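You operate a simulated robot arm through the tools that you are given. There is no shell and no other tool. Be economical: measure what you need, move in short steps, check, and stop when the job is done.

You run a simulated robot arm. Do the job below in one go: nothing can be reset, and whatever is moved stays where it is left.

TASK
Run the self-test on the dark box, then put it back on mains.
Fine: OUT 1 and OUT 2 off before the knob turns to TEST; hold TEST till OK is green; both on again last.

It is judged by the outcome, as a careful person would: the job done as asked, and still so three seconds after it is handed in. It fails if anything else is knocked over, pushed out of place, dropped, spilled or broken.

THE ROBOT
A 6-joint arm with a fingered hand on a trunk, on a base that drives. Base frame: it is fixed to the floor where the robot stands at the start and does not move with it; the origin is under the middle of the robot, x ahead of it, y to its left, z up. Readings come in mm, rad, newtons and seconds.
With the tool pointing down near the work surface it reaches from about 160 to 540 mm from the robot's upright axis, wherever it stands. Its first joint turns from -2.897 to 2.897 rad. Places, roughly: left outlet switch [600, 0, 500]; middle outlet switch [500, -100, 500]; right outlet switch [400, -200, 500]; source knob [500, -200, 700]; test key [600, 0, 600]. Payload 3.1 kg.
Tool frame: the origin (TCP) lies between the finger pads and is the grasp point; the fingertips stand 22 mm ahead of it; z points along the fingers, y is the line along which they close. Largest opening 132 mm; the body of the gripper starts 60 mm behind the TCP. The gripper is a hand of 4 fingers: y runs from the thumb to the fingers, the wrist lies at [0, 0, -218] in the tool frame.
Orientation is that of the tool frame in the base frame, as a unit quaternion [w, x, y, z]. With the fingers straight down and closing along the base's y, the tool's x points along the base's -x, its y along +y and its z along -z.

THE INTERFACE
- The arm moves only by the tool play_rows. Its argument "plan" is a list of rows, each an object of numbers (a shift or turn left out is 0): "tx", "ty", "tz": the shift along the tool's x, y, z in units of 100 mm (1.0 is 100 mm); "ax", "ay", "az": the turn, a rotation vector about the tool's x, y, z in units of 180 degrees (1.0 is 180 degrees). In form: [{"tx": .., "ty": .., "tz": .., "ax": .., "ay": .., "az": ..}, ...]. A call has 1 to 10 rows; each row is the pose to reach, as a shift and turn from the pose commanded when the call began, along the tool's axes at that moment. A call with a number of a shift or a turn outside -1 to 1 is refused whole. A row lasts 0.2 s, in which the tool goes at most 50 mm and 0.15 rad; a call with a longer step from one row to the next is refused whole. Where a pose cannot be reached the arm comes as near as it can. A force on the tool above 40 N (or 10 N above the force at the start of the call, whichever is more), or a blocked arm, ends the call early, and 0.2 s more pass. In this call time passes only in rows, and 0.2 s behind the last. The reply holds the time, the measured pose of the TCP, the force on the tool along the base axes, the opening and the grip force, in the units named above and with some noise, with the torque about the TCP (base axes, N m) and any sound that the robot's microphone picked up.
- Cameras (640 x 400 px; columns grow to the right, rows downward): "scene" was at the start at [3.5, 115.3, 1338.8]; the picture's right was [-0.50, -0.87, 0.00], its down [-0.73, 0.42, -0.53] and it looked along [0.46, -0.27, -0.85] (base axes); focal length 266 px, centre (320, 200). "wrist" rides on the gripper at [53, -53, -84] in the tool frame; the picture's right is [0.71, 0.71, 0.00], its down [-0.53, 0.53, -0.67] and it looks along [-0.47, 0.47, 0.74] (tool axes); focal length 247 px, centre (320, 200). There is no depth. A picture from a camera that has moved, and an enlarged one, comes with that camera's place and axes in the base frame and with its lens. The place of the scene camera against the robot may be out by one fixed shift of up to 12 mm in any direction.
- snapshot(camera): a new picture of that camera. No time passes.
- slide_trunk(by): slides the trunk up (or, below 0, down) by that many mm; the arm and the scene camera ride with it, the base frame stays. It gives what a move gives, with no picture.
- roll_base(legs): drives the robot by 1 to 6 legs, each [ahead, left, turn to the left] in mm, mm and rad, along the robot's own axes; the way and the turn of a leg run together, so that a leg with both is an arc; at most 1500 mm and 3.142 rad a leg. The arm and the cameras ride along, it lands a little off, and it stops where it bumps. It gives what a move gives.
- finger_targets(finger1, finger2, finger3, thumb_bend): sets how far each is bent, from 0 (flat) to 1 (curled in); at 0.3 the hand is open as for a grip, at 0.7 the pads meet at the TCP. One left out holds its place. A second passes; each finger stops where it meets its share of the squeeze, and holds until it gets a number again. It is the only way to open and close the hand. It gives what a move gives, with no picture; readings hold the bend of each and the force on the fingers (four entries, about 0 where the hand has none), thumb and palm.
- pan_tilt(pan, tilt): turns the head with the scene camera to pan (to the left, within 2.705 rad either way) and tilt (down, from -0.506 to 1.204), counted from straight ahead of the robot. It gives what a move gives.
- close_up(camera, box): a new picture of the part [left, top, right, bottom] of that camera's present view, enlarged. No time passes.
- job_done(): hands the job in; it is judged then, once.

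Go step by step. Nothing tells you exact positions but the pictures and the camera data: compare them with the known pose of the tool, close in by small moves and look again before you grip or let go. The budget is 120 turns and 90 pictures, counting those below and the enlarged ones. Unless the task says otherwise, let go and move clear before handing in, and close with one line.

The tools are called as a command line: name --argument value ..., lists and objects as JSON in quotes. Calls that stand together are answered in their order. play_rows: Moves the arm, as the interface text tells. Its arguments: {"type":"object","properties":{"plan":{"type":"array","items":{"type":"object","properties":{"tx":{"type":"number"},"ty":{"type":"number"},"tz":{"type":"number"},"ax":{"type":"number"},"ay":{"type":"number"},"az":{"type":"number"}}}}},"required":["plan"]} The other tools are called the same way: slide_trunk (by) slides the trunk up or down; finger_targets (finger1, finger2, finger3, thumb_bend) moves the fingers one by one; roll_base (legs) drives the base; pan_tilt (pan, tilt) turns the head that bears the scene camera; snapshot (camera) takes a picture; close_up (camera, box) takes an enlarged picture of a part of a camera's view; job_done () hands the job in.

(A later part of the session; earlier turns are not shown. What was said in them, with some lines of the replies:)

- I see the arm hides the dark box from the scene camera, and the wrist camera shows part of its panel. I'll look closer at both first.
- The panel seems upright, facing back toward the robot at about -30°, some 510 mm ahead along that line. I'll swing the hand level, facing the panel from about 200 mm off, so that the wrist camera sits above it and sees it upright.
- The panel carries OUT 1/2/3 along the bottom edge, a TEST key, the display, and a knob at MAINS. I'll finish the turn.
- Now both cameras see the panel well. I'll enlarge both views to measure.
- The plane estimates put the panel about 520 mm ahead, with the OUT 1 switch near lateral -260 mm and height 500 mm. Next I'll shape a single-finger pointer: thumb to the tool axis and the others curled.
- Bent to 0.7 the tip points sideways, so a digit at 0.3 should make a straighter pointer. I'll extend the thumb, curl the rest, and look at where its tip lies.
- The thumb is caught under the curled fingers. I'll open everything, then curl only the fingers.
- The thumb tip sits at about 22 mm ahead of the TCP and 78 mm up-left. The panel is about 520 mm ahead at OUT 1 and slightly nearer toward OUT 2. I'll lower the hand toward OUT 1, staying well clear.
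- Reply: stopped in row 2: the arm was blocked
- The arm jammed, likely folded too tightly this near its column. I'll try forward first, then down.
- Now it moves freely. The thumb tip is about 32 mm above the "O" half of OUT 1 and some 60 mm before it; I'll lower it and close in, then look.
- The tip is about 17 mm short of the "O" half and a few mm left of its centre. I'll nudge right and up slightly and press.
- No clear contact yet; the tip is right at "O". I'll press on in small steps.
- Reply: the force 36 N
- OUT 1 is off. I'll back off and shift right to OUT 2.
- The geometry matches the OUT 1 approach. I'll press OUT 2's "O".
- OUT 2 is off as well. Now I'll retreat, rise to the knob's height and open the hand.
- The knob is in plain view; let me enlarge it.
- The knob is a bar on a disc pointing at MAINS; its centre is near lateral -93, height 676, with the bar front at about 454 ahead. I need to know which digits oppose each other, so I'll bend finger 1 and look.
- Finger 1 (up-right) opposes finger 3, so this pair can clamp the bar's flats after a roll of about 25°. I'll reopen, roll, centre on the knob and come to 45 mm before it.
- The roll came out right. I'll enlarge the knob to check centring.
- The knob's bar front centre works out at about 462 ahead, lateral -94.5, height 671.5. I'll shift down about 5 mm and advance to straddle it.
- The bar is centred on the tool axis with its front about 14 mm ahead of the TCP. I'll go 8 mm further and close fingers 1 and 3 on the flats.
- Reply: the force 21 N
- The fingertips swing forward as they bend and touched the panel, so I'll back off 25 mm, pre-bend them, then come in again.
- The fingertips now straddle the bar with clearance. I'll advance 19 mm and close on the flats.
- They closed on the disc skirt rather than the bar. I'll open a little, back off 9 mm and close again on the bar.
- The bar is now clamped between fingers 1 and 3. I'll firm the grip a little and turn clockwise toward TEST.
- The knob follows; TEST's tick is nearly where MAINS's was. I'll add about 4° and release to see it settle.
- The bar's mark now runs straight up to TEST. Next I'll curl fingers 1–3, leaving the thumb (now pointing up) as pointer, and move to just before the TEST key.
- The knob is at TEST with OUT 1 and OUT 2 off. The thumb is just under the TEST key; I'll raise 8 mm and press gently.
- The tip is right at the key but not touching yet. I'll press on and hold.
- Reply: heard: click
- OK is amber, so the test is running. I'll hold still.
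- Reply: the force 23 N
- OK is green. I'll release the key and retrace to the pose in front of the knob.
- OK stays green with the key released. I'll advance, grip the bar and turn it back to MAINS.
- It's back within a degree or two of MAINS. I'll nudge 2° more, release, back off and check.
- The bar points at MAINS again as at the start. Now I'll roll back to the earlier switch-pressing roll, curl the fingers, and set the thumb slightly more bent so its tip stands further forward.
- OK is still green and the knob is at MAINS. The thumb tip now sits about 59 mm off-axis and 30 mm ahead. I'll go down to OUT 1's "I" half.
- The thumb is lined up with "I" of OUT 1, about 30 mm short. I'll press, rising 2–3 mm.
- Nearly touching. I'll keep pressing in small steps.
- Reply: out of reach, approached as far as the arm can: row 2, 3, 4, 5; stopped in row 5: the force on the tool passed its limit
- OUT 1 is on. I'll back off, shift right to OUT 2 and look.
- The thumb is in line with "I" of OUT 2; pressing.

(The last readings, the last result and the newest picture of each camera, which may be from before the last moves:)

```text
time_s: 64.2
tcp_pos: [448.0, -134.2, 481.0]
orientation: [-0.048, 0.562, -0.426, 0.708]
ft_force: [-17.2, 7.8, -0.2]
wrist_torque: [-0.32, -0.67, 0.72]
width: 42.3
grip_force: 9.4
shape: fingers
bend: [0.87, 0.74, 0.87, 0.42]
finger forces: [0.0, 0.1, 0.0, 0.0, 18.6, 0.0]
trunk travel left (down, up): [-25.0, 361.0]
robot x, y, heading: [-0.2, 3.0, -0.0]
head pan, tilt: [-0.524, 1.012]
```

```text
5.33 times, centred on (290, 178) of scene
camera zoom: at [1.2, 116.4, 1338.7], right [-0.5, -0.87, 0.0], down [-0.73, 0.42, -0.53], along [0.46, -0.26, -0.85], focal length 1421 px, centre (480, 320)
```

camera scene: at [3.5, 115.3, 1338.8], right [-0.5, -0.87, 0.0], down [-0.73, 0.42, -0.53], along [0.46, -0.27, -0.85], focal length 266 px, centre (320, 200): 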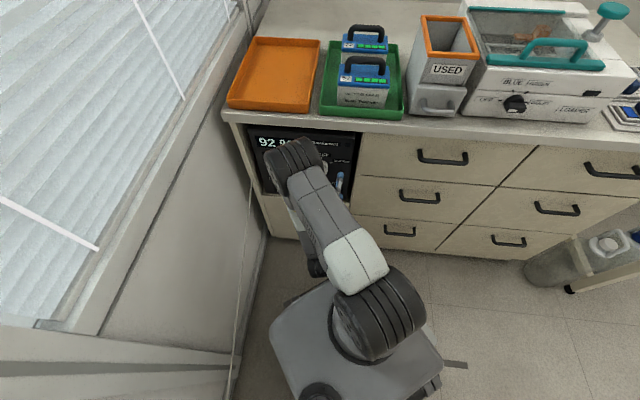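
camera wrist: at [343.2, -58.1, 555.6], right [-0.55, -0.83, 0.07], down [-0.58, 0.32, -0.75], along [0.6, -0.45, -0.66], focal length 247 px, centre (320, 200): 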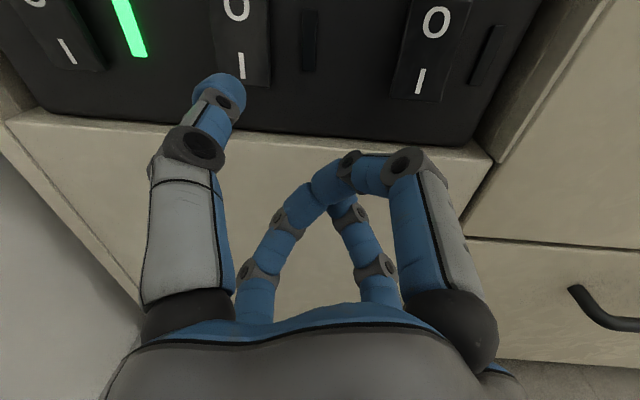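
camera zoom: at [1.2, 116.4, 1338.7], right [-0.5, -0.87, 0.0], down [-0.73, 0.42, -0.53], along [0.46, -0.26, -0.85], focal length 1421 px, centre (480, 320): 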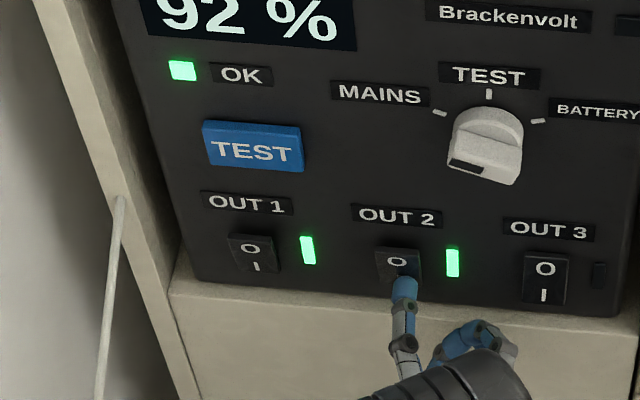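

Both outlets are on again, and the knob is at MAINS with OK green. I'll back well clear and take a last look.

play_rows --plan '[{"tz": -0.25}, {"tz": -0.5}, {"tz": -0.75}, {"tz": -0.9}]'

close_up --camera "scene" --box '[230, 115, 380, 215]'

snapshot --camera "scene"

```text
time_s: 65.2
tcp_pos: [387.3, -84.9, 490.1]
orientation: [-0.058, 0.546, -0.428, 0.718]
ft_force: [-1.0, -0.3, -0.3]
wrist_torque: [-0.01, 0.0, -0.02]
width: 41.0
grip_force: 0.1
shape: fingers
bend: [0.87, 0.74, 0.87, 0.42]
finger forces: [0.0, 0.1, 0.1, 0.0, 0.1, 0.0]
trunk travel left (down, up): [-25.0, 361.0]
robot x, y, heading: [-2.0, 0.8, -0.001]
head pan, tilt: [-0.524, 1.012]
```

```text
4.00 times, centred on (305, 165) of scene
camera zoom: at [3.0, 115.6, 1338.9], right [-0.5, -0.87, 0.0], down [-0.73, 0.42, -0.53], along [0.46, -0.26, -0.85], focal length 1066 px, centre (380, 340)
```

zoom: 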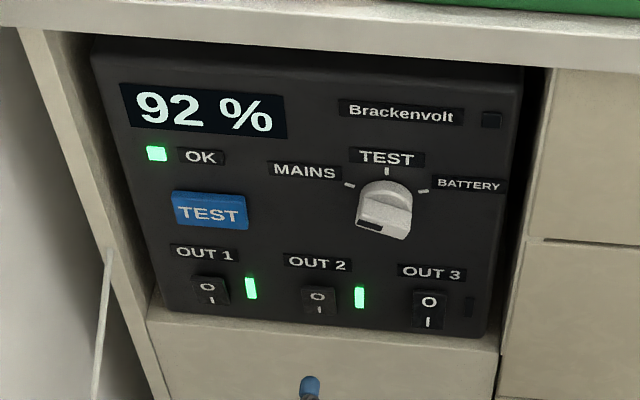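

```text
27 pictures are left
camera scene: at [3.0, 115.6, 1338.9], right [-0.5, -0.87, 0.0], down [-0.73, 0.42, -0.53], along [0.46, -0.26, -0.85], focal length 266 px, centre (320, 200)
```

scene: 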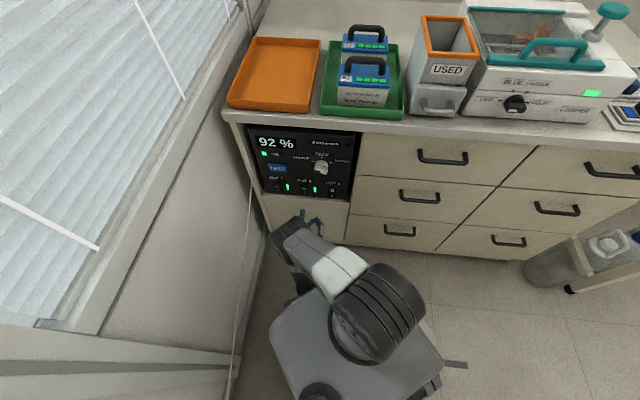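

The panel is as wanted: knob at MAINS, OK green, OUT 1 and OUT 2 lit, OUT 3 untouched, and the hand is clear. I'm handing in.

job_done

```text
The job is handed in.
```

The self-test passed: I held TEST until OK went green. The box is back on mains, with OUT 1 and OUT 2 switched on again last.
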